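You operate a simulated robot arm through the tools that you are given. There is no shell and no other tool. Be economical: measure what you need, move in short steps, check, and stop when the job is done.

You are at the controls of a simulated two-armed robot. One attempt, no reset.

JOB
Unlock the door lock, set its knob by the sticker, then lock it again.
Fine: hold it with one hand; it ends in the metal tray.

Only the result counts: the job must be done as asked and must still hold three seconds after the hand-in. Knocking over, shifting, dropping, spilling or breaking anything else fails it.

ROBOT AND FRAMES
Two 7-joint arms with two-finger parallel grippers on one trunk, on a base that drives. Base frame: it is fixed to the floor where the robot stands at the start and does not move with it; the origin is under the middle of the robot, x ahead of it, y to its left, z up; the surface under the hand at the start is at about z = 850. Units: mm, rad, N and s.
The left shoulder is at the start at [30, 119, 1060], the right one opposite. With the tool pointing down near the work surface each hand reaches from about 260 to 680 mm from the robot's upright axis, wherever it stands, measured 20 degrees to its own side. Places, roughly: coupler lever [900, -100, 900]; folding crank [900, 900, 1200]; hub nut [900, 700, 1000]; inner leg [900, -600, 900]; inside of the metal tray [500, 700, 900]; lock handle [500, 0, 900]; red dial knob [600, 100, 900]; square jack [1000, 1000, 1000]. Payload 3.43 kg a hand.
Tool frame (each hand has its own): the origin (TCP) lies between the finger pads and is the grasp point; the fingertips stand 30 mm ahead of it; z points along the fingers, y is the line along which they close. The gripper opens to 94 mm. The fingers are 28 mm wide and 10 mm thick; the gripper's body (50 by 96 mm) begins 55 mm behind the TCP.
Orientation is told as [roll, pitch, yaw] about the base's x, y, z axes, in that order, counted from this pose: with the fingers straight down and closing along the base's y, the tool's x points along the base's -x, its y along +y and its z along -z.

CONTROLS
- The arms move only by the tool move_arm. It takes "left_targets", "right_targets" or both (then of equal length, played together; a hand with none holds still); each is a list of rows, each a list of 7 numbers: the turn, a rotation vector about the tool's x, y, z in rad, then the shift along the tool's x, y, z in mm, then the finger opening in mm, from 0 to 94. In form: [[wx, wy, wz, x, y, z, claw], ...]. A call has 1 to 8 rows; each row shifts and turns the commanded pose from where the row before left it, along the tool's axes as they then stand. Rows are played at 5 a second. More than 50 mm and 0.15 rad between two rows, or a gripper value outside its range, and nothing of the call is played. Where a pose cannot be reached the arm comes as near as it can. A force on the tool above 40 N (or 10 N above the force at the start of the call, whichever is more), or a blocked arm, ends the call early, and 0.2 s more pass. Each finger travels about 72 mm/s and halts on what it meets, pressing with about 28 N; the grip force reading is that of the motor and also rises with nothing between the fingers. The clock runs only during rows and for 0.2 s after the last one: add rows that do not move to give the fingers time. It gives the time, the measured TCP pose, the force on the tool (base axes), the opening and the grip force at its end, in the units of the frame above (readings bear some noise), with the torque about the TCP (base axes, N m) and any sound that the robot's microphone picked up.
- Cameras (640 x 400 px; columns grow to the right, rows downward): "scene" is now at [42.9, -2.9, 1756]; the picture's right is [-0.05, -1.00, 0.00], its down [-0.83, 0.04, -0.56] and it looks along [0.55, -0.03, -0.83] (base axes); focal length 290 px, centre (320, 200). "left" rides on the left gripper at [76, -14, -102] in its tool frame; the picture's right is [0.18, 0.98, 0.00], its down [-0.75, 0.14, -0.64] and it looks along [-0.63, 0.12, 0.77] (tool axes); focal length 243 px, centre (320, 200). "right" rides on the right gripper at [76, 14, -102] in its tool frame; the picture's right is [-0.18, 0.98, 0.00], its down [-0.75, -0.14, -0.64] and it looks along [-0.63, -0.12, 0.77] (tool axes); focal length 243 px, centre (320, 200). There is no depth. A picture from a camera that has moved, and an enlarged one, comes with that camera's place and axes in the base frame and with its lens.
- snapshot(camera): a new picture of that camera. It takes no simulated time.
- move_column(by): slides the trunk up (or, below 0, down) by that many mm; the arms and the scene camera ride with it, the base frame stays. It gives what a move gives, with no picture.
- drive_base(legs): drives the robot by 1 to 6 legs, each [ahead, turn to the left] in mm and rad, along the robot's own axes; the way and the turn of a leg run together, so that a leg with both is an arc; at most 1500 mm and 3.142 rad a leg. The arms and the cameras ride along, it lands a little off, and it stops where it bumps. It gives what a move gives.
- head_to(pan, tilt): turns the head with the scene camera to pan (to the left, within 2.496 rad either way) and tilt (down, from -0.506 to 1.204), counted from straight ahead of the robot. It gives what a move gives.
- zoom(camera, box): a new picture of the part [left, top, right, bottom] of that camera's present view, enlarged. It takes no simulated time.
- finish_job(): hands the job in; it is judged then, once.

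Work in short steps. Places have to be worked out from the pictures, the camera data and where the tool is seen: move nearer, look again, correct. Check each grasp and each placing, and mend what went wrong. You have 120 turns and 108 pictures in all, those below and enlarged ones among them. Open the grippers and draw the arms clear of the work before you hand the job in, unless the task says otherwise; then end with one line.

The tools are called after "Request:" as name(argument=value, ...) on one line, values as JSON. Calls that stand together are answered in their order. move_arm: Moves the arms, as the interface text tells. Its arguments: {"type":"object","properties":{"left_targets":{"type":"array","items":{"type":"array","items":{"type":"number"}}},"right_targets":{"type":"array","items":{"type":"array","items":{"type":"number"}}}},"required":[]} The other tools are called the same way: move_column (by) slides the trunk up or down; drive_base (legs) drives the base; head_to (pan, tilt) turns the head that bears the scene camera; snapshot (camera) takes a picture; zoom (camera, box) takes an enlarged picture of a part of a camera's view; finish_job () hands the job in.

At the start:

```text
clock: 0.0
left_tool_pos: [432.3, 327.3, 1228.2]
left_orientation: [-0.001, -0.001, -0.001]
left_wrist_force: [0.5, -1.2, -0.5]
left_torque: [0.02, 0.02, 0.0]
left_gripper_width: 93.9
left_gripper_force: 0.0
right_tool_pos: [360.8, -43.6, 1266.1]
right_orientation: [-0.001, 0.0, 0.001]
right_wrist_force: [-0.2, 0.1, 0.0]
right_torque: [0.0, -0.01, -0.04]
right_gripper_width: 94.1
right_gripper_force: 0.1
trunk travel left (down, up): [-325.0, 85.0]
robot x, y, heading: [-3.0, -2.2, 0.001]
head pan, tilt: [-0.052, 0.983]
```

scene: 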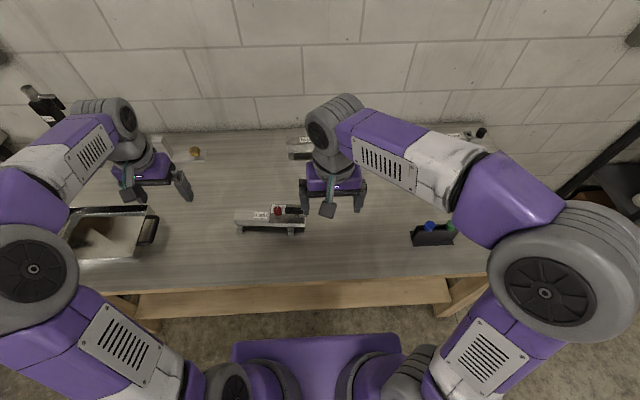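
right: 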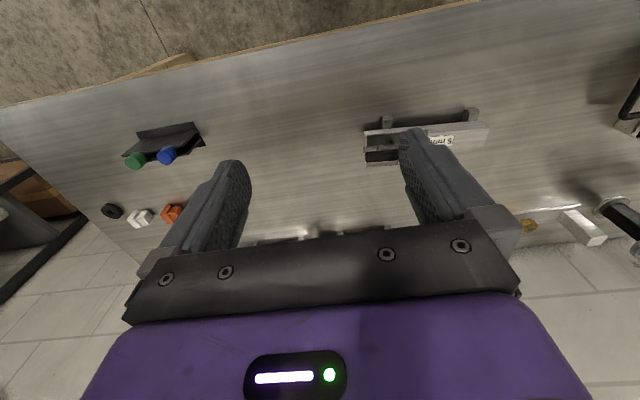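
left: 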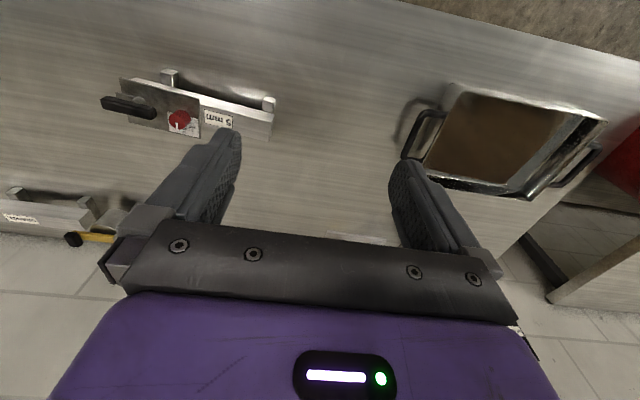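

The lock sits near the table's middle with a red dial knob, a black handle and a sticker. I zoom in for details.

Request:
zoom(camera="scene", box=[220, 190, 320, 250])

Request:
zoom(camera="left", box=[90, 60, 290, 185])

```text
6.40 times, centred on (270, 220) of scene
camera zoom: at [42.9, -2.9, 1756.0], right [-0.05, -1.0, 0.0], down [-0.83, 0.04, -0.56], along [0.55, -0.03, -0.83], focal length 1857 px, centre (640, 72)
```

zoom: 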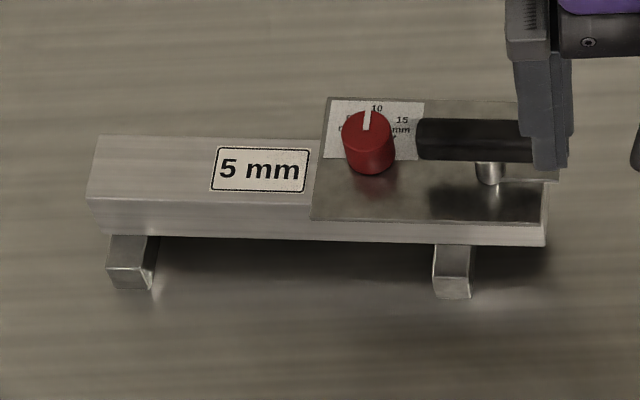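

```text
3.20 times, centred on (190, 122) of left
camera zoom: at [354.8, 313.6, 1330.0], right [-0.18, 0.98, 0.0], down [0.75, 0.14, 0.64], along [0.63, 0.12, -0.77], focal length 776 px, centre (736, 448)
```

zoom: 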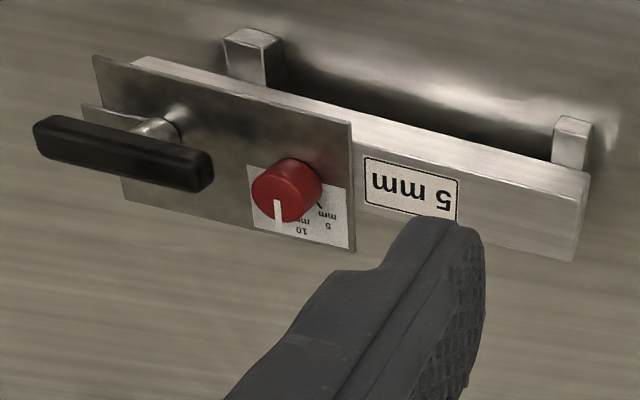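

The dial reads about 10 and the sticker says 5 mm. I move the right arm aside and bring the left hand's camera nearer the lock.

Request:
move_arm(left_targets=[[0, 0, 0, 0, -30, 30, 94], [0, 0, 0, 0, -30, 30, 94], [0, 0, 0, 0, -30, 30, 94], [0, 0, 0, 0, -30, 30, 94], [0, 0, 0, 0, -30, 0, 94]], right_targets=[[0, 0, 0, 0, -40, 0, 94], [0, 0, 0, 0, -40, 0, 94], [0, 0, 0, 0, -40, 0, 94], [0, 0, 0, 0, -40, 0, 94], [0, 0, 0, 0, -20, 0, 94]])

Request:
snapshot(camera="left")

Request:
snapshot(camera="scene")

```text
clock: 1.2
left_tool_pos: [431.5, 174.1, 1108.7]
left_orientation: [0.001, 0.0, 0.0]
left_wrist_force: [0.5, 0.0, -0.1]
left_torque: [0.04, 0.02, 0.03]
left_gripper_width: 93.9
left_gripper_force: 0.0
right_tool_pos: [360.6, -225.4, 1264.3]
right_orientation: [-0.002, 0.001, -0.001]
right_wrist_force: [0.6, 0.0, 0.4]
right_torque: [0.03, 0.02, 0.01]
right_gripper_width: 94.1
right_gripper_force: 0.0
trunk travel left (down, up): [-325.0, 85.0]
robot x, y, heading: [0.0, -2.0, -0.003]
head pan, tilt: [-0.052, 0.983]
```

```text
102 pictures are left
camera left: at [354.9, 160.0, 1210.8], right [-0.18, 0.98, 0.0], down [0.75, 0.14, 0.64], along [0.63, 0.12, -0.77], focal length 243 px, centre (320, 200)
```

left: 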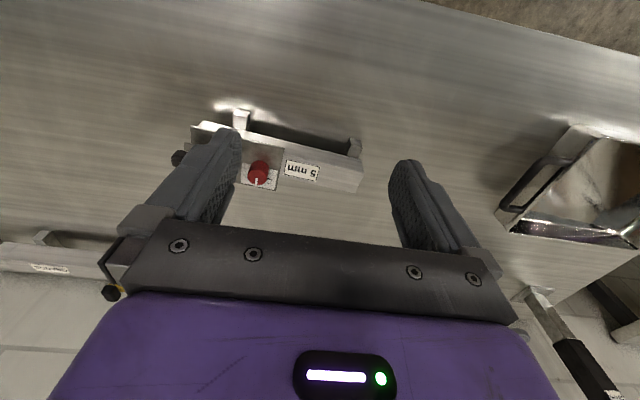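

```text
101 pictures are left
camera scene: at [42.5, -3.9, 1756.0], right [-0.05, -1.0, 0.0], down [-0.83, 0.04, -0.56], along [0.55, -0.03, -0.83], focal length 290 px, centre (320, 200)
```

scene: 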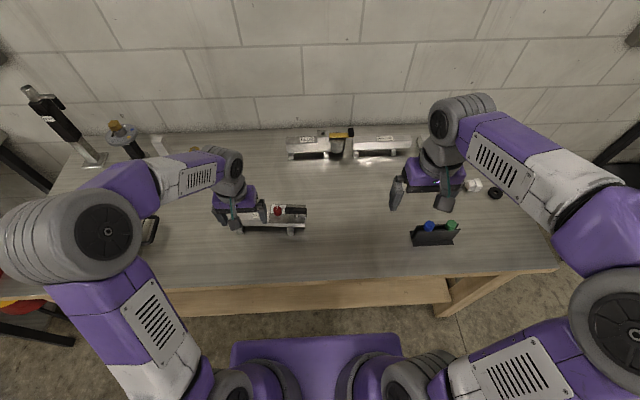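

I zoom on both views of the lock to work out its geometry.

Request:
zoom(camera="left", box=[160, 90, 380, 210])

Request:
zoom(camera="scene", box=[225, 190, 325, 250])

Request:
snapshot(camera="right")

```text
2.91 times, centred on (270, 150) of left
camera zoom: at [354.9, 160.0, 1210.8], right [-0.18, 0.98, 0.0], down [0.75, 0.14, 0.64], along [0.63, 0.12, -0.77], focal length 706 px, centre (466, 346)
```

zoom: 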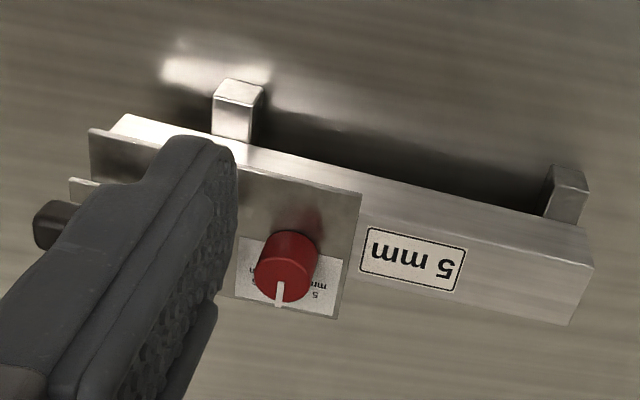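

```text
6.40 times, centred on (275, 220) of scene
camera zoom: at [42.5, -3.9, 1756.0], right [-0.05, -1.0, 0.0], down [-0.83, 0.04, -0.56], along [0.55, -0.03, -0.83], focal length 1857 px, centre (608, 72)
```

zoom: 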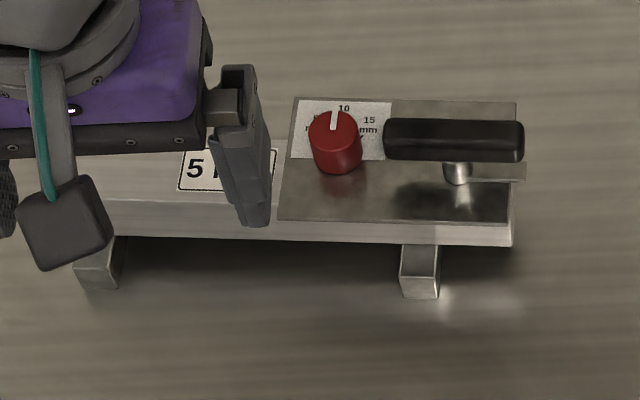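

```text
98 pictures are left
camera right: at [284.0, -212.6, 1366.6], right [0.18, 0.98, 0.0], down [0.75, -0.14, 0.64], along [0.63, -0.12, -0.77], focal length 243 px, centre (320, 200)
```

right: 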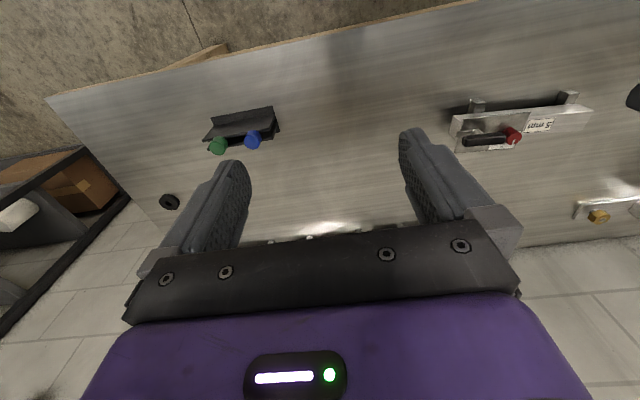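

By triangulation the knob top is near (557, 111, 937), the bar lies along y about 20–262, x 540–580, top ≈905, on feet. I move the left camera over the dial for a close look.

Request:
move_arm(left_targets=[[0, 0, 0, -32, -20, 25, 94], [0, 0, 0, -32, -20, 25, 94], [0, 0, 0, -32, -20, 25, 94]])

Request:
snapshot(camera="left")

Request:
zoom(camera="left", box=[200, 60, 420, 220])

```text
clock: 2.0
left_tool_pos: [531.9, 118.4, 1032.1]
left_orientation: [-0.001, 0.001, 0.0]
left_wrist_force: [-0.2, -0.4, 0.4]
left_torque: [0.01, 0.03, -0.01]
left_gripper_width: 93.9
left_gripper_force: 0.0
right_tool_pos: [362.9, -225.9, 1263.7]
right_orientation: [0.0, 0.002, 0.0]
right_wrist_force: [0.2, 0.0, 0.0]
right_torque: [-0.01, 0.01, 0.0]
right_gripper_width: 93.8
right_gripper_force: 0.1
trunk travel left (down, up): [-325.0, 85.0]
robot x, y, heading: [2.3, 0.8, -0.002]
head pan, tilt: [-0.052, 0.983]
```

```text
97 pictures are left
camera left: at [454.3, 103.6, 1133.8], right [-0.18, 0.98, 0.0], down [0.75, 0.14, 0.64], along [0.63, 0.12, -0.77], focal length 243 px, centre (320, 200)
```

left: 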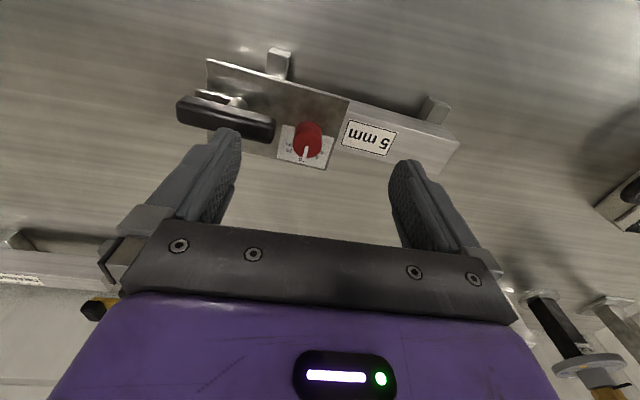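

```text
2.50 times, centred on (310, 140) of left
camera zoom: at [454.3, 103.6, 1133.8], right [-0.18, 0.98, 0.0], down [0.75, 0.14, 0.64], along [0.63, 0.12, -0.77], focal length 606 px, centre (345, 350)
```

zoom: 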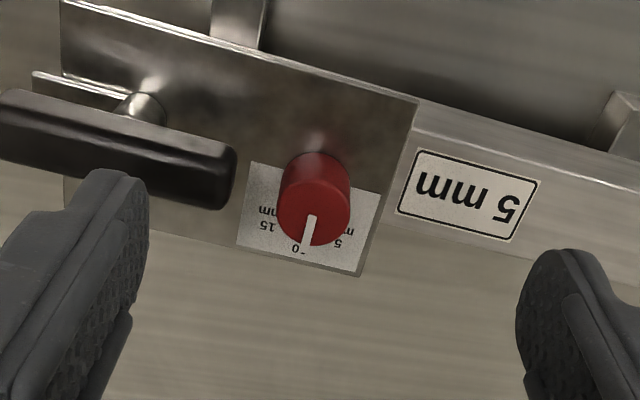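

The "5" lies to the +y side of "10". I zoom further to get the tick angles.

Request:
zoom(camera="left", box=[276, 110, 346, 175])

Request:
zoom(camera="scene", box=[255, 195, 315, 230])

```text
6.15 times, centred on (311, 142) of left
camera zoom: at [454.3, 103.6, 1133.8], right [-0.18, 0.98, 0.0], down [0.75, 0.14, 0.64], along [0.63, 0.12, -0.77], focal length 1493 px, centre (375, 554)
```

zoom: 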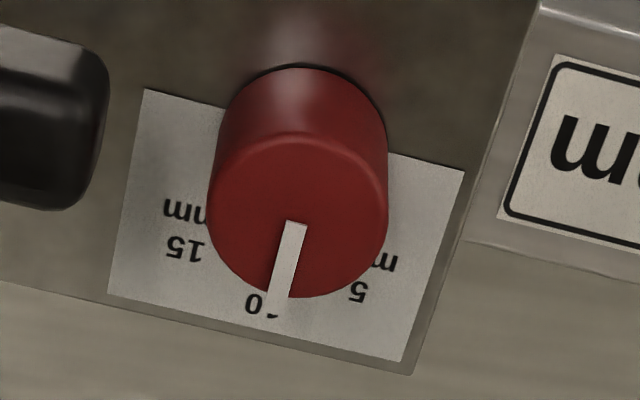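

```text
10.67 times, centred on (285, 212) of scene
camera zoom: at [45.0, -3.7, 1755.9], right [-0.05, -1.0, 0.0], down [-0.83, 0.04, -0.55], along [0.55, -0.03, -0.83], focal length 3095 px, centre (693, 67)
```

zoom: 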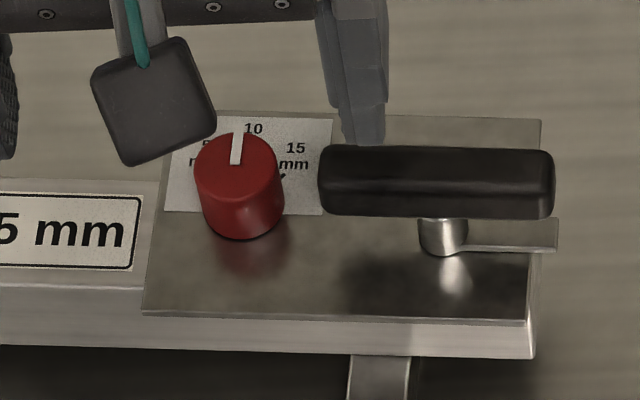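

Estimates agree: bar is 38 mm wide, yawed about −4°, labels at roughly ±35° of "10". I shift the left hand over the bar's free end and start turning both hands so their fingers close across the bar.

Request:
move_arm(left_targets=[[0, 0, 0, -12, 38, 0, 94], [0, 0, 0, -12, 39, 0, 94], [0, 0, 0.1368, 0, 0, 0, 94], [0, 0, 0.1368, 0, 0, 0, 94], [0, 0, 0.1368, 0, 0, 0, 94], [0, 0, 0.1368, 0, 0, 0, 94], [0, 0, 0.1368, 0, 0, 0, 94], [0, 0, 0.1368, 0, 0, 0, 94]], right_targets=[[0, 0, 0, 0, 0, 0, 94], [0, 0, 0, 0, 0, 0, 94], [0, 0, -0.125, 0, 0, 0, 94], [0, 0, -0.125, 0, 0, 0, 94], [0, 0, -0.125, 0, 0, 0, 94], [0, 0, -0.125, 0, 0, 0, 94], [0, 0, -0.125, 0, 0, 0, 94], [0, 0, -0.125, 0, 0, 0, 94]])

Request:
move_arm(left_targets=[[0, 0, 0.1368, 0, 0, 0, 94], [0, 0, 0.1368, 0, 0, 0, 94], [0, 0, 0.1368, 0, 0, 0, 94], [0, 0, 0.1368, 0, 0, 0, 94], [0, 0, 0.1368, 0, 0, 0, 94], [0, 0, 0.1368, 0, 0, 0, 94]], right_targets=[[0, 0, -0.125, 0, 0, 0, 94], [0, 0, -0.125, 0, 0, 0, 94], [0, 0, -0.125, 0, 0, 0, 94], [0, 0, -0.125, 0, 0, 0, 94], [0, 0, -0.125, 0, 0, 0, 94], [0, 0, -0.125, 0, 0, 0, 94]])

Request:
snapshot(camera="scene")

```text
clock: 3.8
left_tool_pos: [551.8, 194.6, 1034.0]
left_orientation: [0.001, 0.0, -0.824]
left_wrist_force: [-0.3, 0.3, 0.1]
left_torque: [0.0, 0.0, -0.02]
left_gripper_width: 94.0
left_gripper_force: 0.1
right_tool_pos: [361.6, -224.2, 1266.0]
right_orientation: [-0.002, 0.0, 0.751]
right_wrist_force: [-0.3, -1.2, -0.7]
right_torque: [-0.02, 0.02, -0.02]
right_gripper_width: 94.0
right_gripper_force: 0.0
trunk travel left (down, up): [-325.0, 85.0]
robot x, y, heading: [-0.6, -0.5, 0.003]
head pan, tilt: [-0.052, 0.983]
```

```text
clock: 5.2
left_tool_pos: [553.0, 195.6, 1032.2]
left_orientation: [0.001, 0.0, -1.646]
left_wrist_force: [0.6, -0.3, 0.8]
left_torque: [0.03, 0.02, -0.01]
left_gripper_width: 93.9
left_gripper_force: 0.0
right_tool_pos: [360.8, -224.0, 1266.2]
right_orientation: [0.0, -0.002, 1.5]
right_wrist_force: [-0.1, -0.4, -0.1]
right_torque: [0.03, 0.02, -0.03]
right_gripper_width: 93.8
right_gripper_force: 0.1
trunk travel left (down, up): [-325.0, 85.0]
robot x, y, heading: [-0.1, 1.4, -0.001]
head pan, tilt: [-0.052, 0.983]
```

```text
93 pictures are left
camera scene: at [42.8, -2.8, 1756.0], right [-0.05, -1.0, 0.0], down [-0.83, 0.04, -0.56], along [0.55, -0.03, -0.83], focal length 290 px, centre (320, 200)
```

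scene: 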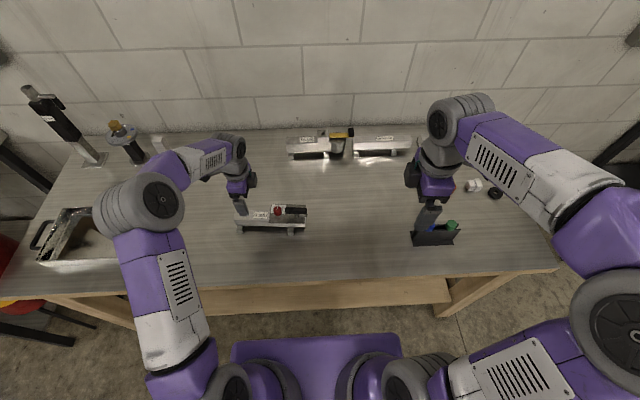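

Both rotations worked. I lean the left hand 0.25 rad away (+y), leaving room for the right hand, and descend partway, then look.

Request:
move_arm(left_targets=[[0, -0.125, 0, 0, 0, 0, 94], [0, -0.125, 0, 0, 0, 0, 94], [0, 0, 0, 0, 0, 40, 94], [0, 0, 0, 0, 0, 20, 94]])

Request:
snapshot(camera="left")

Request:
zoom(camera="scene", box=[215, 160, 325, 245])

```text
clock: 6.2
left_tool_pos: [552.0, 179.6, 974.8]
left_orientation: [0.0, -0.249, -1.641]
left_wrist_force: [-0.2, 0.7, 0.4]
left_torque: [-0.01, 0.03, -0.03]
left_gripper_width: 94.1
left_gripper_force: 0.0
right_tool_pos: [359.7, -223.8, 1266.3]
right_orientation: [0.001, 0.0, 1.498]
right_wrist_force: [0.4, -0.6, 0.1]
right_torque: [-0.02, 0.0, 0.0]
right_gripper_width: 94.1
right_gripper_force: 0.0
trunk travel left (down, up): [-325.0, 85.0]
robot x, y, heading: [0.5, -1.3, 0.001]
head pan, tilt: [-0.052, 0.983]
```

```text
92 pictures are left
camera left: at [543.3, 279.8, 1055.0], right [0.99, 0.11, -0.05], down [0.1, -0.58, 0.81], along [0.06, -0.81, -0.59], focal length 243 px, centre (320, 200)
```

left: 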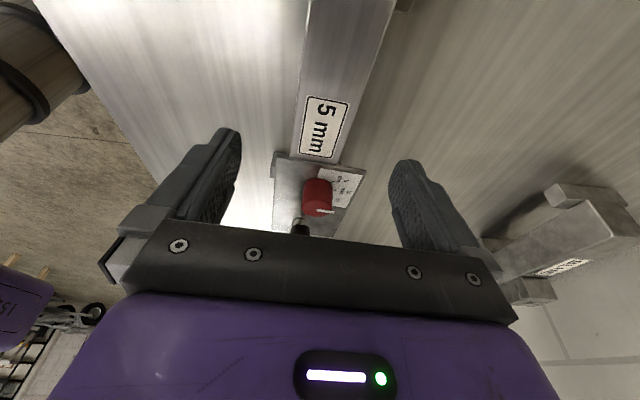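

```text
4.71 times, centred on (270, 202) of scene
camera zoom: at [42.7, -2.6, 1756.0], right [-0.05, -1.0, 0.0], down [-0.83, 0.04, -0.56], along [0.55, -0.03, -0.83], focal length 1366 px, centre (555, 188)
```

zoom: 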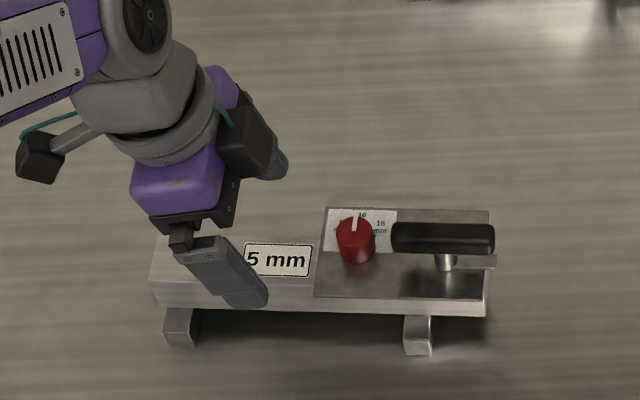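

The bar is centred between the fingers. I descend to about (556, 190, 890), leaving the fingers open.

Request:
move_arm(left_targets=[[0, 0, 0, 15, 2, 27, 94], [0, 0, 0, 15, 2, 27, 94], [0, 0, 0, 0, 0, 26, 94], [0, 0, 0, 0, 0, 0, 94]])

Request:
snapshot(camera="left")

Request:
zoom(camera="scene", box=[215, 160, 325, 245])

```text
clock: 7.2
left_tool_pos: [555.7, 188.8, 889.0]
left_orientation: [-0.001, -0.249, -1.642]
left_wrist_force: [0.9, 0.0, -0.1]
left_torque: [0.01, 0.01, 0.0]
left_gripper_width: 94.0
left_gripper_force: 0.1
right_tool_pos: [361.0, -224.4, 1267.1]
right_orientation: [-0.001, -0.001, 1.499]
right_wrist_force: [-1.2, 1.3, 0.8]
right_torque: [0.02, 0.02, 0.0]
right_gripper_width: 93.9
right_gripper_force: 0.1
trunk travel left (down, up): [-325.0, 85.0]
robot x, y, heading: [-3.3, 0.8, -0.003]
head pan, tilt: [-0.052, 0.983]
```

```text
90 pictures are left
camera left: at [547.5, 289.7, 969.9], right [0.99, 0.11, -0.04], down [0.1, -0.58, 0.81], along [0.06, -0.81, -0.59], focal length 243 px, centre (320, 200)
```

left: 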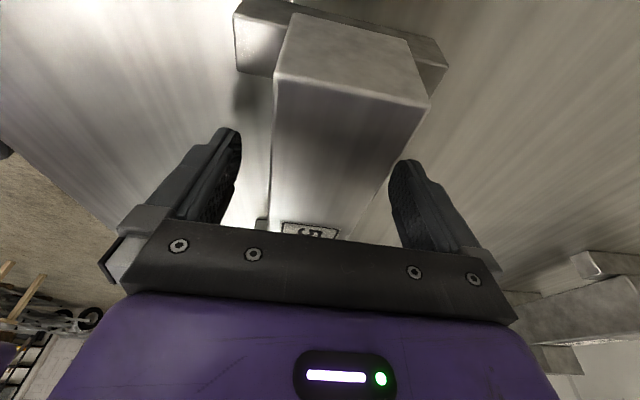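

```text
4.71 times, centred on (270, 202) of scene
camera zoom: at [42.6, -2.7, 1756.0], right [-0.05, -1.0, 0.0], down [-0.83, 0.04, -0.56], along [0.55, -0.03, -0.83], focal length 1366 px, centre (555, 188)
```

zoom: 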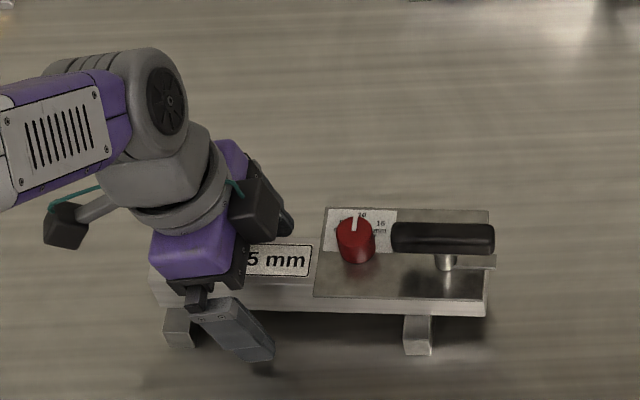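

The fingers straddle the bar, with the bar slightly to +x. I shift 3 mm and close the fingers.

Request:
move_arm(left_targets=[[0, 0, 0, 0, 3, 0, 70], [0, 0, 0, 0, 0, 0, 50], [0, 0, 0, 0, 0, 0, 42]])

Request:
snapshot(camera="left")

```text
clock: 8.0
left_tool_pos: [558.6, 189.6, 889.3]
left_orientation: [0.0, -0.25, -1.645]
left_wrist_force: [-0.9, 0.5, 0.3]
left_torque: [-0.14, -0.01, -0.18]
left_gripper_width: 44.3
left_gripper_force: 28.4
right_tool_pos: [361.1, -223.4, 1265.0]
right_orientation: [0.0, 0.0, 1.499]
right_wrist_force: [0.0, 0.0, 0.6]
right_torque: [0.04, 0.02, 0.02]
right_gripper_width: 93.5
right_gripper_force: 0.1
trunk travel left (down, up): [-325.0, 85.0]
robot x, y, heading: [-2.7, -3.3, -0.002]
head pan, tilt: [-0.052, 0.983]
```

```text
88 pictures are left
camera left: at [550.7, 289.2, 970.0], right [0.99, 0.11, -0.05], down [0.1, -0.58, 0.81], along [0.06, -0.81, -0.59], focal length 243 px, centre (320, 200)
```

left: 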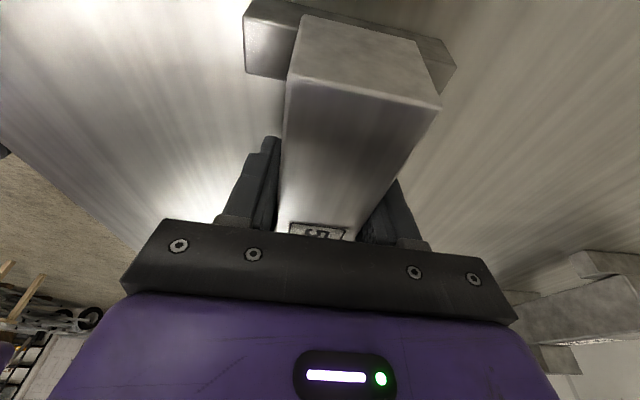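

The bar (44 mm) is gripped with 28 N. I check the lock's pose now from the scene camera.

Request:
zoom(camera="scene", box=[225, 185, 325, 245])

```text
6.40 times, centred on (275, 215) of scene
camera zoom: at [42.8, -2.9, 1755.9], right [-0.05, -1.0, 0.0], down [-0.83, 0.04, -0.56], along [0.55, -0.03, -0.83], focal length 1857 px, centre (608, 104)
```

zoom: 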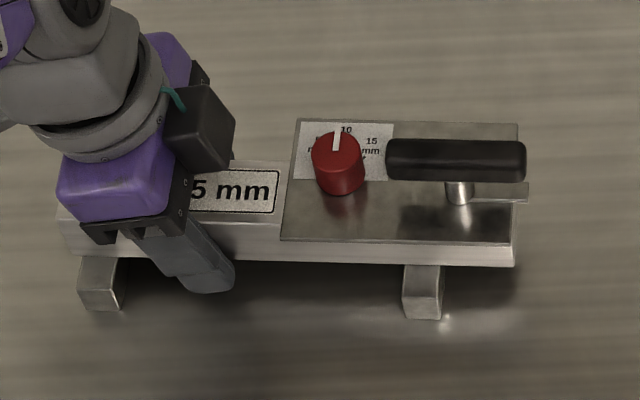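

The lock slid about 6 mm in +x while centring. Handle centre is near (548, 48), top z≈953. I bring the right hand over it.

Request:
move_arm(right_targets=[[0, 0, 0, -31.6, -18.6, 25, 94], [0, 0, 0, -31.6, -18.6, 25, 94], [0, 0, 0, -31.6, -18.6, 25, 94], [0, 0, 0, -31.6, -18.6, 25, 94], [0, 0, 0, -31.6, -18.6, 25, 94], [0, 0, 0, -31.6, -18.6, 25, 94], [0, 0, 0, -31.6, -18.6, 25, 94]])

Request:
snapshot(camera="right")

Request:
snapshot(camera="scene")

```text
clock: 9.6
left_tool_pos: [559.5, 189.2, 890.9]
left_orientation: [0.001, -0.249, -1.642]
left_wrist_force: [0.7, 1.2, -0.4]
left_torque: [-0.14, 0.14, 0.05]
left_gripper_width: 44.6
left_gripper_force: 27.8
right_tool_pos: [503.6, -11.2, 1090.6]
right_orientation: [0.0, -0.001, 1.498]
right_wrist_force: [0.1, 0.4, 0.4]
right_torque: [0.0, -0.02, 0.03]
right_gripper_width: 94.0
right_gripper_force: 0.0
trunk travel left (down, up): [-325.0, 85.0]
robot x, y, heading: [1.3, -2.0, -0.003]
head pan, tilt: [-0.052, 0.983]
```

```text
86 pictures are left
camera right: at [483.4, -87.1, 1192.5], right [-0.97, 0.25, 0.0], down [0.19, 0.74, 0.64], along [0.16, 0.62, -0.77], focal length 243 px, centre (320, 200)
```

right: 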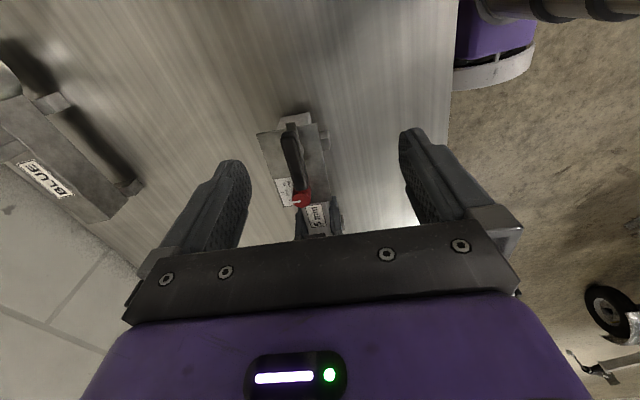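

```text
85 pictures are left
camera scene: at [43.5, -2.1, 1755.9], right [-0.05, -1.0, 0.0], down [-0.83, 0.04, -0.56], along [0.55, -0.03, -0.83], focal length 290 px, centre (320, 200)
```

scene: 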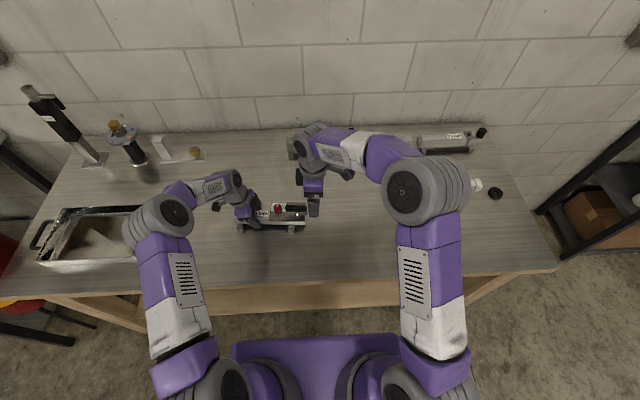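

I zoom the right camera to refine the handle position.

Request:
zoom(camera="right", box=[245, 105, 365, 220])

```text
3.48 times, centred on (305, 162) of right
camera zoom: at [483.4, -87.1, 1192.5], right [-0.97, 0.25, 0.0], down [0.19, 0.74, 0.64], along [0.16, 0.62, -0.77], focal length 844 px, centre (372, 330)
```

zoom: 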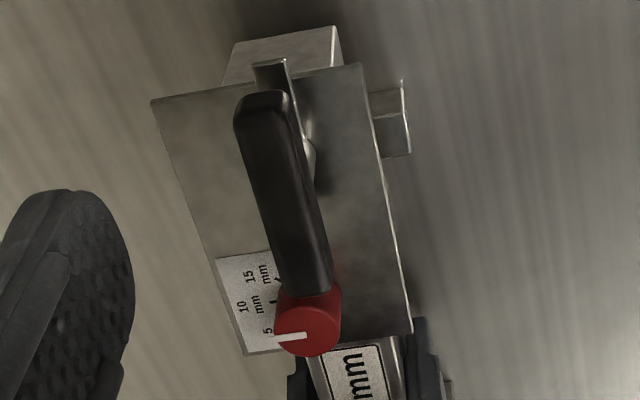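

Triangulated handle centre is about (550, 46, top ≈946). I move above it at z≈990 and check before descending.

Request:
move_arm(right_targets=[[0, 0, 0, -20.3, -14, 33, 94], [0, 0, 0, -20.3, -14, 33, 94], [0, 0, 0, -20.3, -14, 34, 94], [0, 0, 0, 0, 0, 0, 94]])

Request:
snapshot(camera="right")

Request:
zoom(camera="scene", box=[225, 165, 335, 245])

```text
clock: 10.6
left_tool_pos: [559.2, 188.9, 890.6]
left_orientation: [0.001, -0.25, -1.643]
left_wrist_force: [0.6, 0.5, 0.6]
left_torque: [-0.25, 0.19, 0.08]
left_gripper_width: 44.2
left_gripper_force: 27.6
right_tool_pos: [551.9, 44.5, 991.6]
right_orientation: [0.001, 0.0, 1.501]
right_wrist_force: [0.3, -0.3, 0.9]
right_torque: [-0.02, 0.02, -0.01]
right_gripper_width: 94.1
right_gripper_force: 0.0
trunk travel left (down, up): [-325.0, 85.0]
robot x, y, heading: [0.2, 1.6, -0.003]
head pan, tilt: [-0.052, 0.983]
```

```text
83 pictures are left
camera right: at [530.5, -31.6, 1093.8], right [-0.97, 0.25, 0.0], down [0.19, 0.74, 0.64], along [0.16, 0.62, -0.77], focal length 243 px, centre (320, 200)
```

right: 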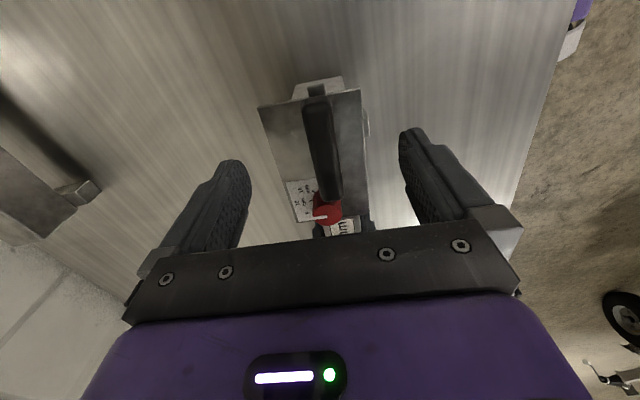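

```text
5.00 times, centred on (280, 205) of scene
camera zoom: at [43.0, -3.1, 1756.0], right [-0.05, -1.0, 0.0], down [-0.83, 0.04, -0.56], along [0.55, -0.03, -0.83], focal length 1451 px, centre (520, 175)
```

zoom: 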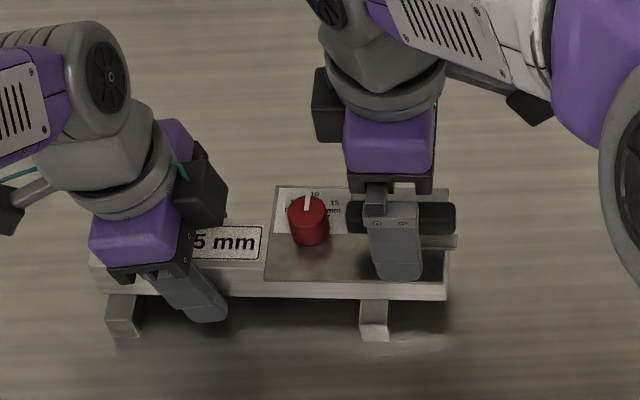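

The handle centre works out at about (549.5, 45). I descend to z≈950 and close on the handle.

Request:
move_arm(right_targets=[[0, 0, 0, -1, 2, 21, 94], [0, 0, 0, 0, 0, 20, 70], [0, 0, 0, 0, 0, 0, 40], [0, 0, 0, 0, 0, 0, 24], [0, 0, 0, 0, 0, 0, 12], [0, 0, 0, 0, 0, 0, 12]])

Request:
snapshot(camera="right")

Request:
zoom(camera="scene", box=[225, 165, 335, 245])

```text
clock: 12.0
left_tool_pos: [560.2, 189.0, 889.6]
left_orientation: [0.002, -0.25, -1.641]
left_wrist_force: [7.4, 1.8, -0.4]
left_torque: [0.02, 0.34, 0.81]
left_gripper_width: 44.5
left_gripper_force: 27.8
right_tool_pos: [550.3, 44.8, 950.2]
right_orientation: [0.003, 0.001, 1.502]
right_wrist_force: [-10.1, -0.2, 2.7]
right_torque: [0.0, 0.08, 0.26]
right_gripper_width: 22.1
right_gripper_force: 28.4
trunk travel left (down, up): [-325.0, 85.0]
robot x, y, heading: [0.3, -3.4, -0.003]
head pan, tilt: [-0.052, 0.983]
```

```text
81 pictures are left
camera right: at [529.6, -30.1, 1052.0], right [-0.97, 0.25, 0.0], down [0.2, 0.74, 0.64], along [0.16, 0.62, -0.77], focal length 243 px, centre (320, 200)
```

right: 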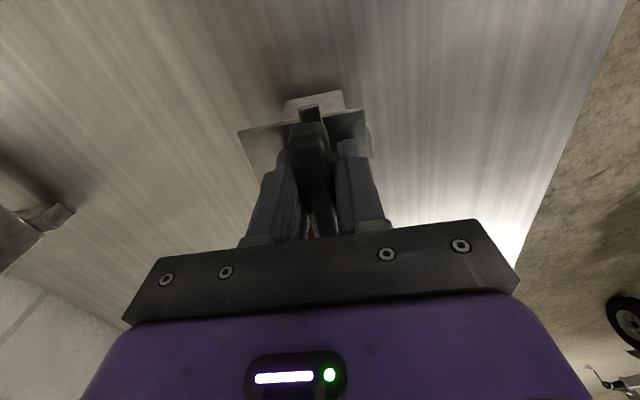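

```text
5.00 times, centred on (280, 205) of scene
camera zoom: at [42.8, -2.9, 1755.9], right [-0.05, -1.0, 0.0], down [-0.83, 0.04, -0.56], along [0.55, -0.03, -0.83], focal length 1451 px, centre (520, 175)
```

zoom: 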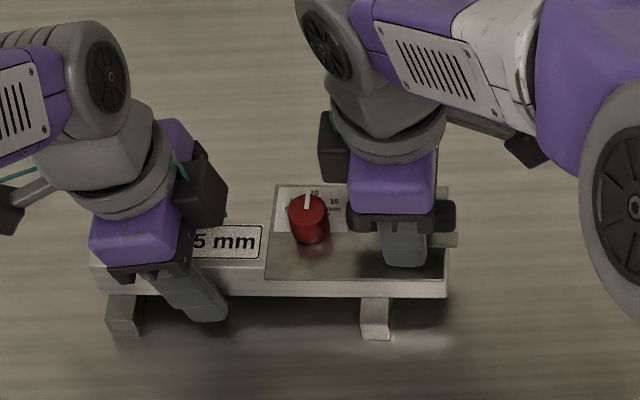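

The handle is held (22 mm) with some −x load, so I ease 1.5 mm that way, then try a small turn (0.08 rad clockwise from above).

Request:
move_arm(right_targets=[[0, 0, 0, 0, 1.5, 0, 12], [0, 0, 0.04, 0, 0, 0, 12], [0, 0, 0.04, 0, 0, 0, 12]])

```text
clock: 12.8
left_tool_pos: [558.7, 189.1, 891.0]
left_orientation: [-0.001, -0.249, -1.644]
left_wrist_force: [5.6, 3.0, 1.1]
left_torque: [-0.09, -0.12, -0.17]
left_gripper_width: 44.3
left_gripper_force: 28.3
right_tool_pos: [549.7, 46.0, 950.6]
right_orientation: [-0.004, 0.0, 1.42]
right_wrist_force: [-3.1, -2.8, 2.4]
right_torque: [-0.27, -0.03, 0.88]
right_gripper_width: 23.4
right_gripper_force: 27.7
trunk travel left (down, up): [-325.0, 85.0]
robot x, y, heading: [0.0, -2.3, -0.003]
head pan, tilt: [-0.052, 0.983]
```

Turning clockwise gives 0.88 N·m of reaction. I compare by going 0.08 rad the other way from the start.

Request:
move_arm(right_targets=[[0, 0, -0.08, 0, 0, 0, 12], [0, 0, -0.04, 0, 0, 0, 12], [0, 0, -0.04, 0, 0, 0, 12]])

```text
clock: 13.6
left_tool_pos: [559.9, 188.5, 889.7]
left_orientation: [-0.001, -0.249, -1.641]
left_wrist_force: [4.0, 2.7, 0.7]
left_torque: [-0.41, -0.14, 0.48]
left_gripper_width: 44.4
left_gripper_force: 27.7
right_tool_pos: [550.0, 46.9, 950.1]
right_orientation: [-0.003, -0.001, 1.578]
right_wrist_force: [1.3, -2.0, 6.8]
right_torque: [0.22, 0.02, -0.08]
right_gripper_width: 22.2
right_gripper_force: 28.1
trunk travel left (down, up): [-325.0, 85.0]
robot x, y, heading: [0.6, -0.4, -0.002]
head pan, tilt: [-0.052, 0.983]
```

Counter-clockwise is free, so I continue that way.

Request:
move_arm(right_targets=[[0, 0, -0.1, 0, 0, 0, 12], [0, 0, -0.1, 0, 0, 0, 12], [0, 0, -0.1, 0, 0, 0, 12]])

Request:
zoom(camera="scene", box=[225, 165, 335, 245])

Request:
zoom(camera="right", box=[220, 70, 420, 240])

```text
clock: 14.4
left_tool_pos: [559.0, 187.7, 889.5]
left_orientation: [0.0, -0.25, -1.643]
left_wrist_force: [1.5, 4.4, 0.0]
left_torque: [-0.59, 0.0, 0.16]
left_gripper_width: 44.2
left_gripper_force: 27.5
right_tool_pos: [549.7, 46.6, 948.9]
right_orientation: [0.0, 0.001, 1.879]
right_wrist_force: [3.5, -4.2, 12.9]
right_torque: [0.51, 0.15, -0.02]
right_gripper_width: 22.2
right_gripper_force: 27.8
trunk travel left (down, up): [-325.0, 85.0]
robot x, y, heading: [0.0, 1.7, 0.001]
head pan, tilt: [-0.052, 0.983]
```

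```text
5.00 times, centred on (280, 205) of scene
camera zoom: at [42.8, -3.2, 1756.0], right [-0.05, -1.0, 0.0], down [-0.83, 0.04, -0.56], along [0.55, -0.03, -0.83], focal length 1451 px, centre (520, 175)
```

zoom: 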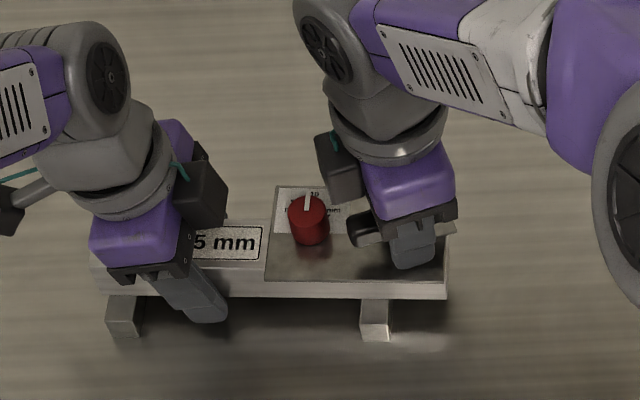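

```text
2.35 times, centred on (320, 155) of right
camera zoom: at [557.8, -31.1, 1051.8], right [-0.99, -0.12, 0.0], down [-0.1, 0.76, 0.64], along [-0.08, 0.64, -0.77], focal length 571 px, centre (320, 306)
```

zoom: 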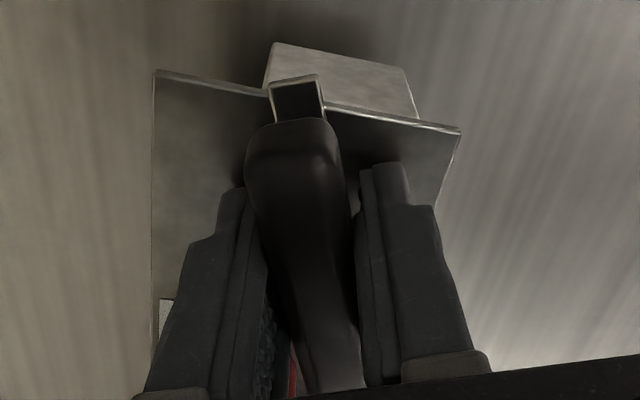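

The handle turns. There's a growing vertical force (13 N), so I raise by 1.5 mm and keep turning.

Request:
move_arm(right_targets=[[0, 0, -0.05, 0, 0, -1.5, 12], [0, 0, -0.1, 0, 0, 0, 12], [0, 0, -0.1, 0, 0, 0, 12], [0, 0, -0.1, 0, 0, 0, 12]])

```text
clock: 15.4
left_tool_pos: [557.5, 188.7, 889.8]
left_orientation: [-0.002, -0.25, -1.642]
left_wrist_force: [-7.5, 1.3, 3.6]
left_torque: [0.37, 0.12, -0.62]
left_gripper_width: 44.5
left_gripper_force: 27.9
right_tool_pos: [547.8, 46.2, 949.8]
right_orientation: [0.003, 0.0, 2.232]
right_wrist_force: [5.4, -1.7, -0.3]
right_torque: [-0.42, -0.32, -0.05]
right_gripper_width: 22.0
right_gripper_force: 28.5
trunk travel left (down, up): [-325.0, 85.0]
robot x, y, heading: [-2.6, 0.8, -0.004]
head pan, tilt: [-0.052, 0.983]
```

Forces are small; I keep turning.

Request:
move_arm(right_targets=[[0, 0, -0.1, 0, 0, 0, 12], [0, 0, -0.1, 0, 0, 0, 12], [0, 0, -0.1, 0, 0, 0, 12], [0, 0, -0.1, 0, 0, 0, 12]])

Request:
zoom(camera="scene", box=[225, 165, 335, 245])

```text
clock: 16.4
left_tool_pos: [559.1, 188.0, 888.8]
left_orientation: [0.001, -0.252, -1.642]
left_wrist_force: [-6.3, -4.3, 5.0]
left_torque: [-0.52, 0.22, -0.7]
left_gripper_width: 44.2
left_gripper_force: 28.1
right_tool_pos: [548.6, 44.7, 950.4]
right_orientation: [0.001, -0.002, 2.632]
right_wrist_force: [5.4, 3.9, -4.5]
right_torque: [-0.32, -0.43, -0.01]
right_gripper_width: 22.2
right_gripper_force: 27.5
trunk travel left (down, up): [-325.0, 85.0]
robot x, y, heading: [0.7, -1.4, -0.002]
head pan, tilt: [-0.052, 0.983]
```

```text
5.00 times, centred on (280, 205) of scene
camera zoom: at [43.4, -2.9, 1755.9], right [-0.05, -1.0, 0.0], down [-0.83, 0.04, -0.56], along [0.55, -0.03, -0.83], focal length 1451 px, centre (520, 175)
```

zoom: 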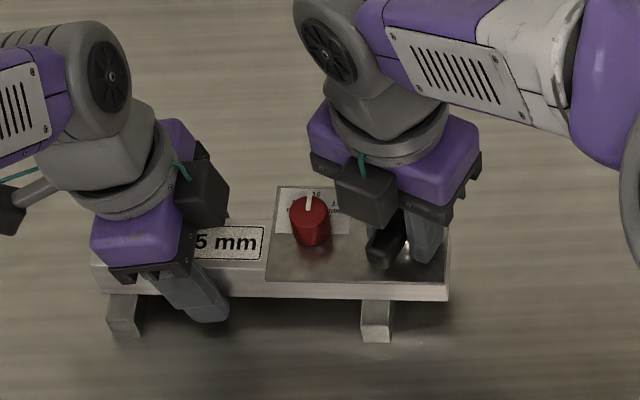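

Handle now at about 65°. I continue to about 90°, watching for a stop.

Request:
move_arm(right_targets=[[0, 0, -0.1, 0, 0, 0, 12], [0, 0, -0.1, 0, 0, 0, 12], [0, 0, -0.1, 0, 0, 0, 12]])

Request:
move_arm(right_targets=[[0, 0, -0.07, 0, 0, 0, 12], [0, 0, -0.06, 0, 0, 0, 12]])

Request:
zoom(camera="scene", box=[225, 165, 335, 245])

```text
clock: 17.2
left_tool_pos: [559.2, 187.8, 889.6]
left_orientation: [0.0, -0.252, -1.643]
left_wrist_force: [-6.4, -8.0, 6.7]
left_torque: [-0.25, -0.11, -0.64]
left_gripper_width: 44.6
left_gripper_force: 28.3
right_tool_pos: [549.5, 45.6, 949.7]
right_orientation: [-0.002, -0.001, 2.933]
right_wrist_force: [5.2, 7.5, -3.2]
right_torque: [-0.04, -0.02, 0.01]
right_gripper_width: 22.2
right_gripper_force: 27.9
trunk travel left (down, up): [-325.0, 85.0]
robot x, y, heading: [1.7, 0.7, 0.002]
head pan, tilt: [-0.052, 0.983]
```

```text
clock: 17.8
left_tool_pos: [559.2, 189.1, 889.8]
left_orientation: [0.001, -0.25, -1.641]
left_wrist_force: [-4.9, -11.0, 8.1]
left_torque: [-0.34, -0.01, -0.61]
left_gripper_width: 44.5
left_gripper_force: 28.4
right_tool_pos: [548.4, 45.2, 950.9]
right_orientation: [-0.002, -0.001, 3.061]
right_wrist_force: [6.2, 10.3, -4.8]
right_torque: [-0.14, -0.12, -0.02]
right_gripper_width: 22.2
right_gripper_force: 28.4
trunk travel left (down, up): [-325.0, 85.0]
robot x, y, heading: [0.8, -0.7, 0.003]
head pan, tilt: [-0.052, 0.983]
```

```text
5.00 times, centred on (280, 205) of scene
camera zoom: at [43.2, -3.0, 1755.9], right [-0.05, -1.0, 0.0], down [-0.83, 0.04, -0.56], along [0.55, -0.03, -0.83], focal length 1451 px, centre (520, 175)
```

zoom: 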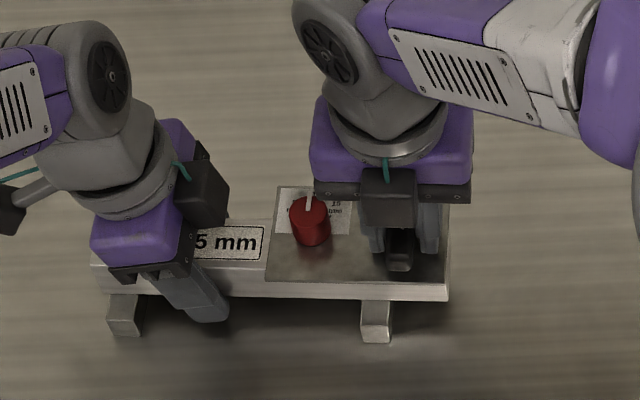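

90° done and the bolt seems retracted. I relieve side load and nudge 0.08 rad further to feel for a stop.

Request:
move_arm(right_targets=[[0, 0, -0.04, 0, -1.5, 0, 12], [0, 0, -0.06, 0, 0, 0, 12]])

Request:
zoom(camera="scene", box=[265, 190, 325, 230])

```text
clock: 18.4
left_tool_pos: [559.7, 190.1, 890.2]
left_orientation: [0.001, -0.25, -1.641]
left_wrist_force: [-4.5, -9.8, 7.1]
left_torque: [0.11, -0.21, 0.17]
left_gripper_width: 44.4
left_gripper_force: 28.4
right_tool_pos: [549.8, 48.3, 950.7]
right_orientation: [0.0, 0.0, -3.126]
right_wrist_force: [5.4, 8.2, -1.5]
right_torque: [-0.01, 0.07, -0.9]
right_gripper_width: 23.8
right_gripper_force: 28.2
trunk travel left (down, up): [-325.0, 85.0]
robot x, y, heading: [0.5, -0.1, -0.001]
head pan, tilt: [-0.052, 0.983]
```

```text
10.00 times, centred on (295, 210) of scene
camera zoom: at [43.2, -3.2, 1756.0], right [-0.05, -1.0, 0.0], down [-0.83, 0.04, -0.56], along [0.55, -0.03, -0.83], focal length 2902 px, centre (570, 100)
```

zoom: 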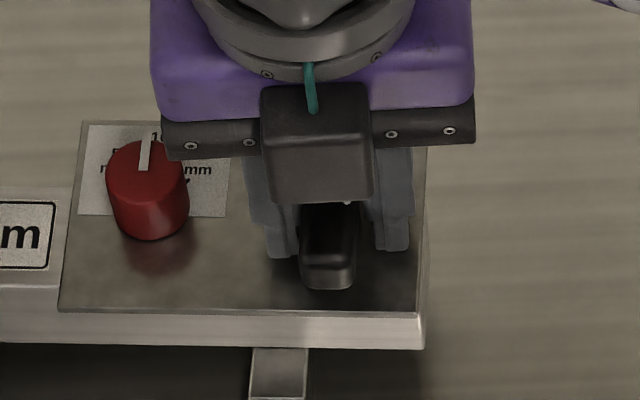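

The stop is reached (0.9 N·m). I relax the turn, open only to 45 mm (the knob is near), and rise.

Request:
move_arm(right_targets=[[0, 0, 0.05, 0, 0, 0, 12], [0, 0, 0, 0, 0, 0, 35], [0, 0, 0, 0, 0, 0, 42], [0, 0, 0, 0, 0, -40, 42], [0, 0, 0, 0, 0, -40, 42], [0, 0, 0, 0, 0, -20, 42]])

Request:
zoom(camera="scene", box=[225, 165, 335, 245])

```text
clock: 19.8
left_tool_pos: [559.0, 189.2, 890.1]
left_orientation: [0.001, -0.249, -1.644]
left_wrist_force: [-0.5, 0.5, 0.9]
left_torque: [0.72, -0.18, 0.12]
left_gripper_width: 44.2
left_gripper_force: 28.3
right_tool_pos: [546.9, 48.8, 1051.8]
right_orientation: [0.0, 0.0, 3.11]
right_wrist_force: [0.6, -0.2, -1.0]
right_torque: [0.01, -0.03, 0.02]
right_gripper_width: 42.0
right_gripper_force: 0.1
trunk travel left (down, up): [-325.0, 85.0]
robot x, y, heading: [1.5, 1.0, 0.002]
head pan, tilt: [-0.052, 0.983]
```

```text
5.00 times, centred on (280, 205) of scene
camera zoom: at [42.7, -2.8, 1755.9], right [-0.05, -1.0, 0.0], down [-0.83, 0.04, -0.56], along [0.55, -0.03, -0.83], focal length 1451 px, centre (520, 175)
```

zoom: 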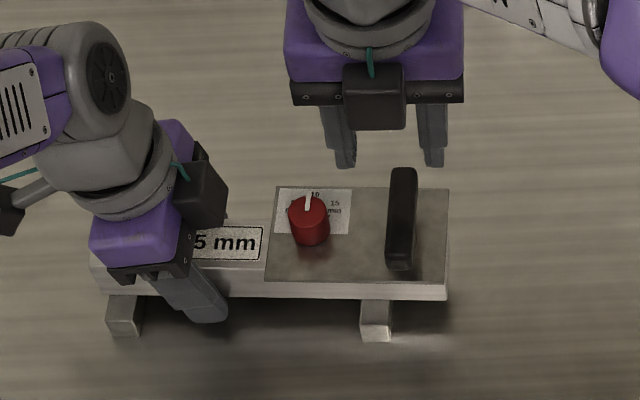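

Handle is perpendicular and the bolt retracted: unlocked. Next the knob must turn counter-clockwise ~35° from 10 to 5. I rotate the right hand back to yaw ≈1.15 at height.

Request:
move_arm(right_targets=[[0, 0, 0.14, 0, 0, -5, 60], [0, 0, 0.14, 0, 0, -5, 60], [0, 0, 0.14, 0, 0, -5, 60], [0, 0, 0.14, 0, 0, -5, 60], [0, 0, 0.14, 0, 0, 0, 60], [0, 0, 0.14, 0, 0, 0, 60], [0, 0, 0.14, 0, 0, 0, 60], [0, 0, 0.14, 0, 0, 0, 60]])

Request:
move_arm(right_targets=[[0, 0, 0.14, 0, 0, 0, 60], [0, 0, 0.14, 0, 0, 0, 60], [0, 0, 0.14, 0, 0, 0, 60], [0, 0, 0.14, 0, 0, 0, 60], [0, 0, 0.14, 0, 0, 0, 60], [0, 0, 0.14, 0, 0, 0, 60], [0, -0.125, 0, 0, 0, 0, 60], [0, -0.125, 0, 0, 0, 0, 60]])

Request:
snapshot(camera="right")

Request:
zoom(camera="scene", box=[225, 165, 335, 245])

```text
clock: 21.6
left_tool_pos: [557.6, 189.2, 890.3]
left_orientation: [0.001, -0.25, -1.642]
left_wrist_force: [-0.5, -0.2, 0.5]
left_torque: [0.15, -0.08, -0.05]
left_gripper_width: 44.5
left_gripper_force: 27.9
right_tool_pos: [549.2, 48.0, 1071.2]
right_orientation: [-0.001, 0.001, 1.988]
right_wrist_force: [0.1, 0.0, -0.4]
right_torque: [-0.02, 0.01, 0.01]
right_gripper_width: 60.0
right_gripper_force: 0.1
trunk travel left (down, up): [-325.0, 85.0]
robot x, y, heading: [-4.1, -0.6, -0.0]
head pan, tilt: [-0.052, 0.983]
```

```text
clock: 23.4
left_tool_pos: [558.8, 189.0, 888.9]
left_orientation: [-0.001, -0.25, -1.643]
left_wrist_force: [-0.1, 0.1, 0.0]
left_torque: [0.14, -0.01, -0.05]
left_gripper_width: 44.2
left_gripper_force: 27.5
right_tool_pos: [550.2, 47.6, 1071.3]
right_orientation: [-0.001, -0.252, 1.149]
right_wrist_force: [-0.5, 0.3, -0.2]
right_torque: [0.02, 0.02, 0.04]
right_gripper_width: 60.0
right_gripper_force: 0.0
trunk travel left (down, up): [-325.0, 85.0]
robot x, y, heading: [-1.4, 1.8, -0.003]
head pan, tilt: [-0.052, 0.983]
```

```text
73 pictures are left
camera right: at [494.5, -37.5, 1150.6], right [-0.82, 0.57, 0.05], down [0.36, 0.46, 0.81], along [0.44, 0.68, -0.59], focal length 243 px, centre (320, 200)
```

right: 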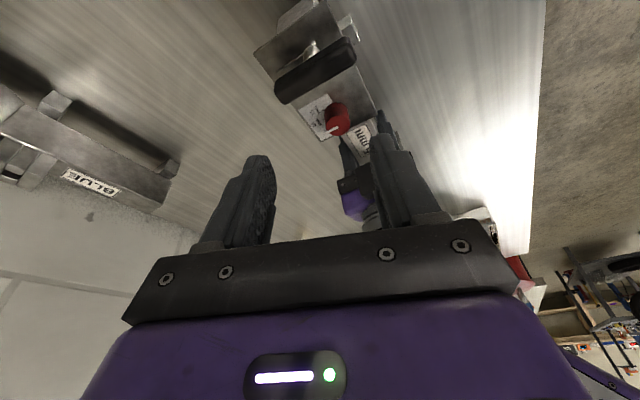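

```text
5.00 times, centred on (280, 205) of scene
camera zoom: at [43.2, -3.3, 1755.9], right [-0.05, -1.0, 0.0], down [-0.83, 0.04, -0.56], along [0.55, -0.03, -0.83], focal length 1451 px, centre (520, 175)
```

zoom: 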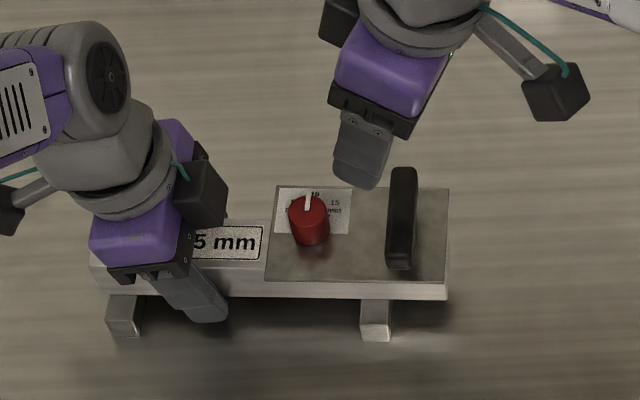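

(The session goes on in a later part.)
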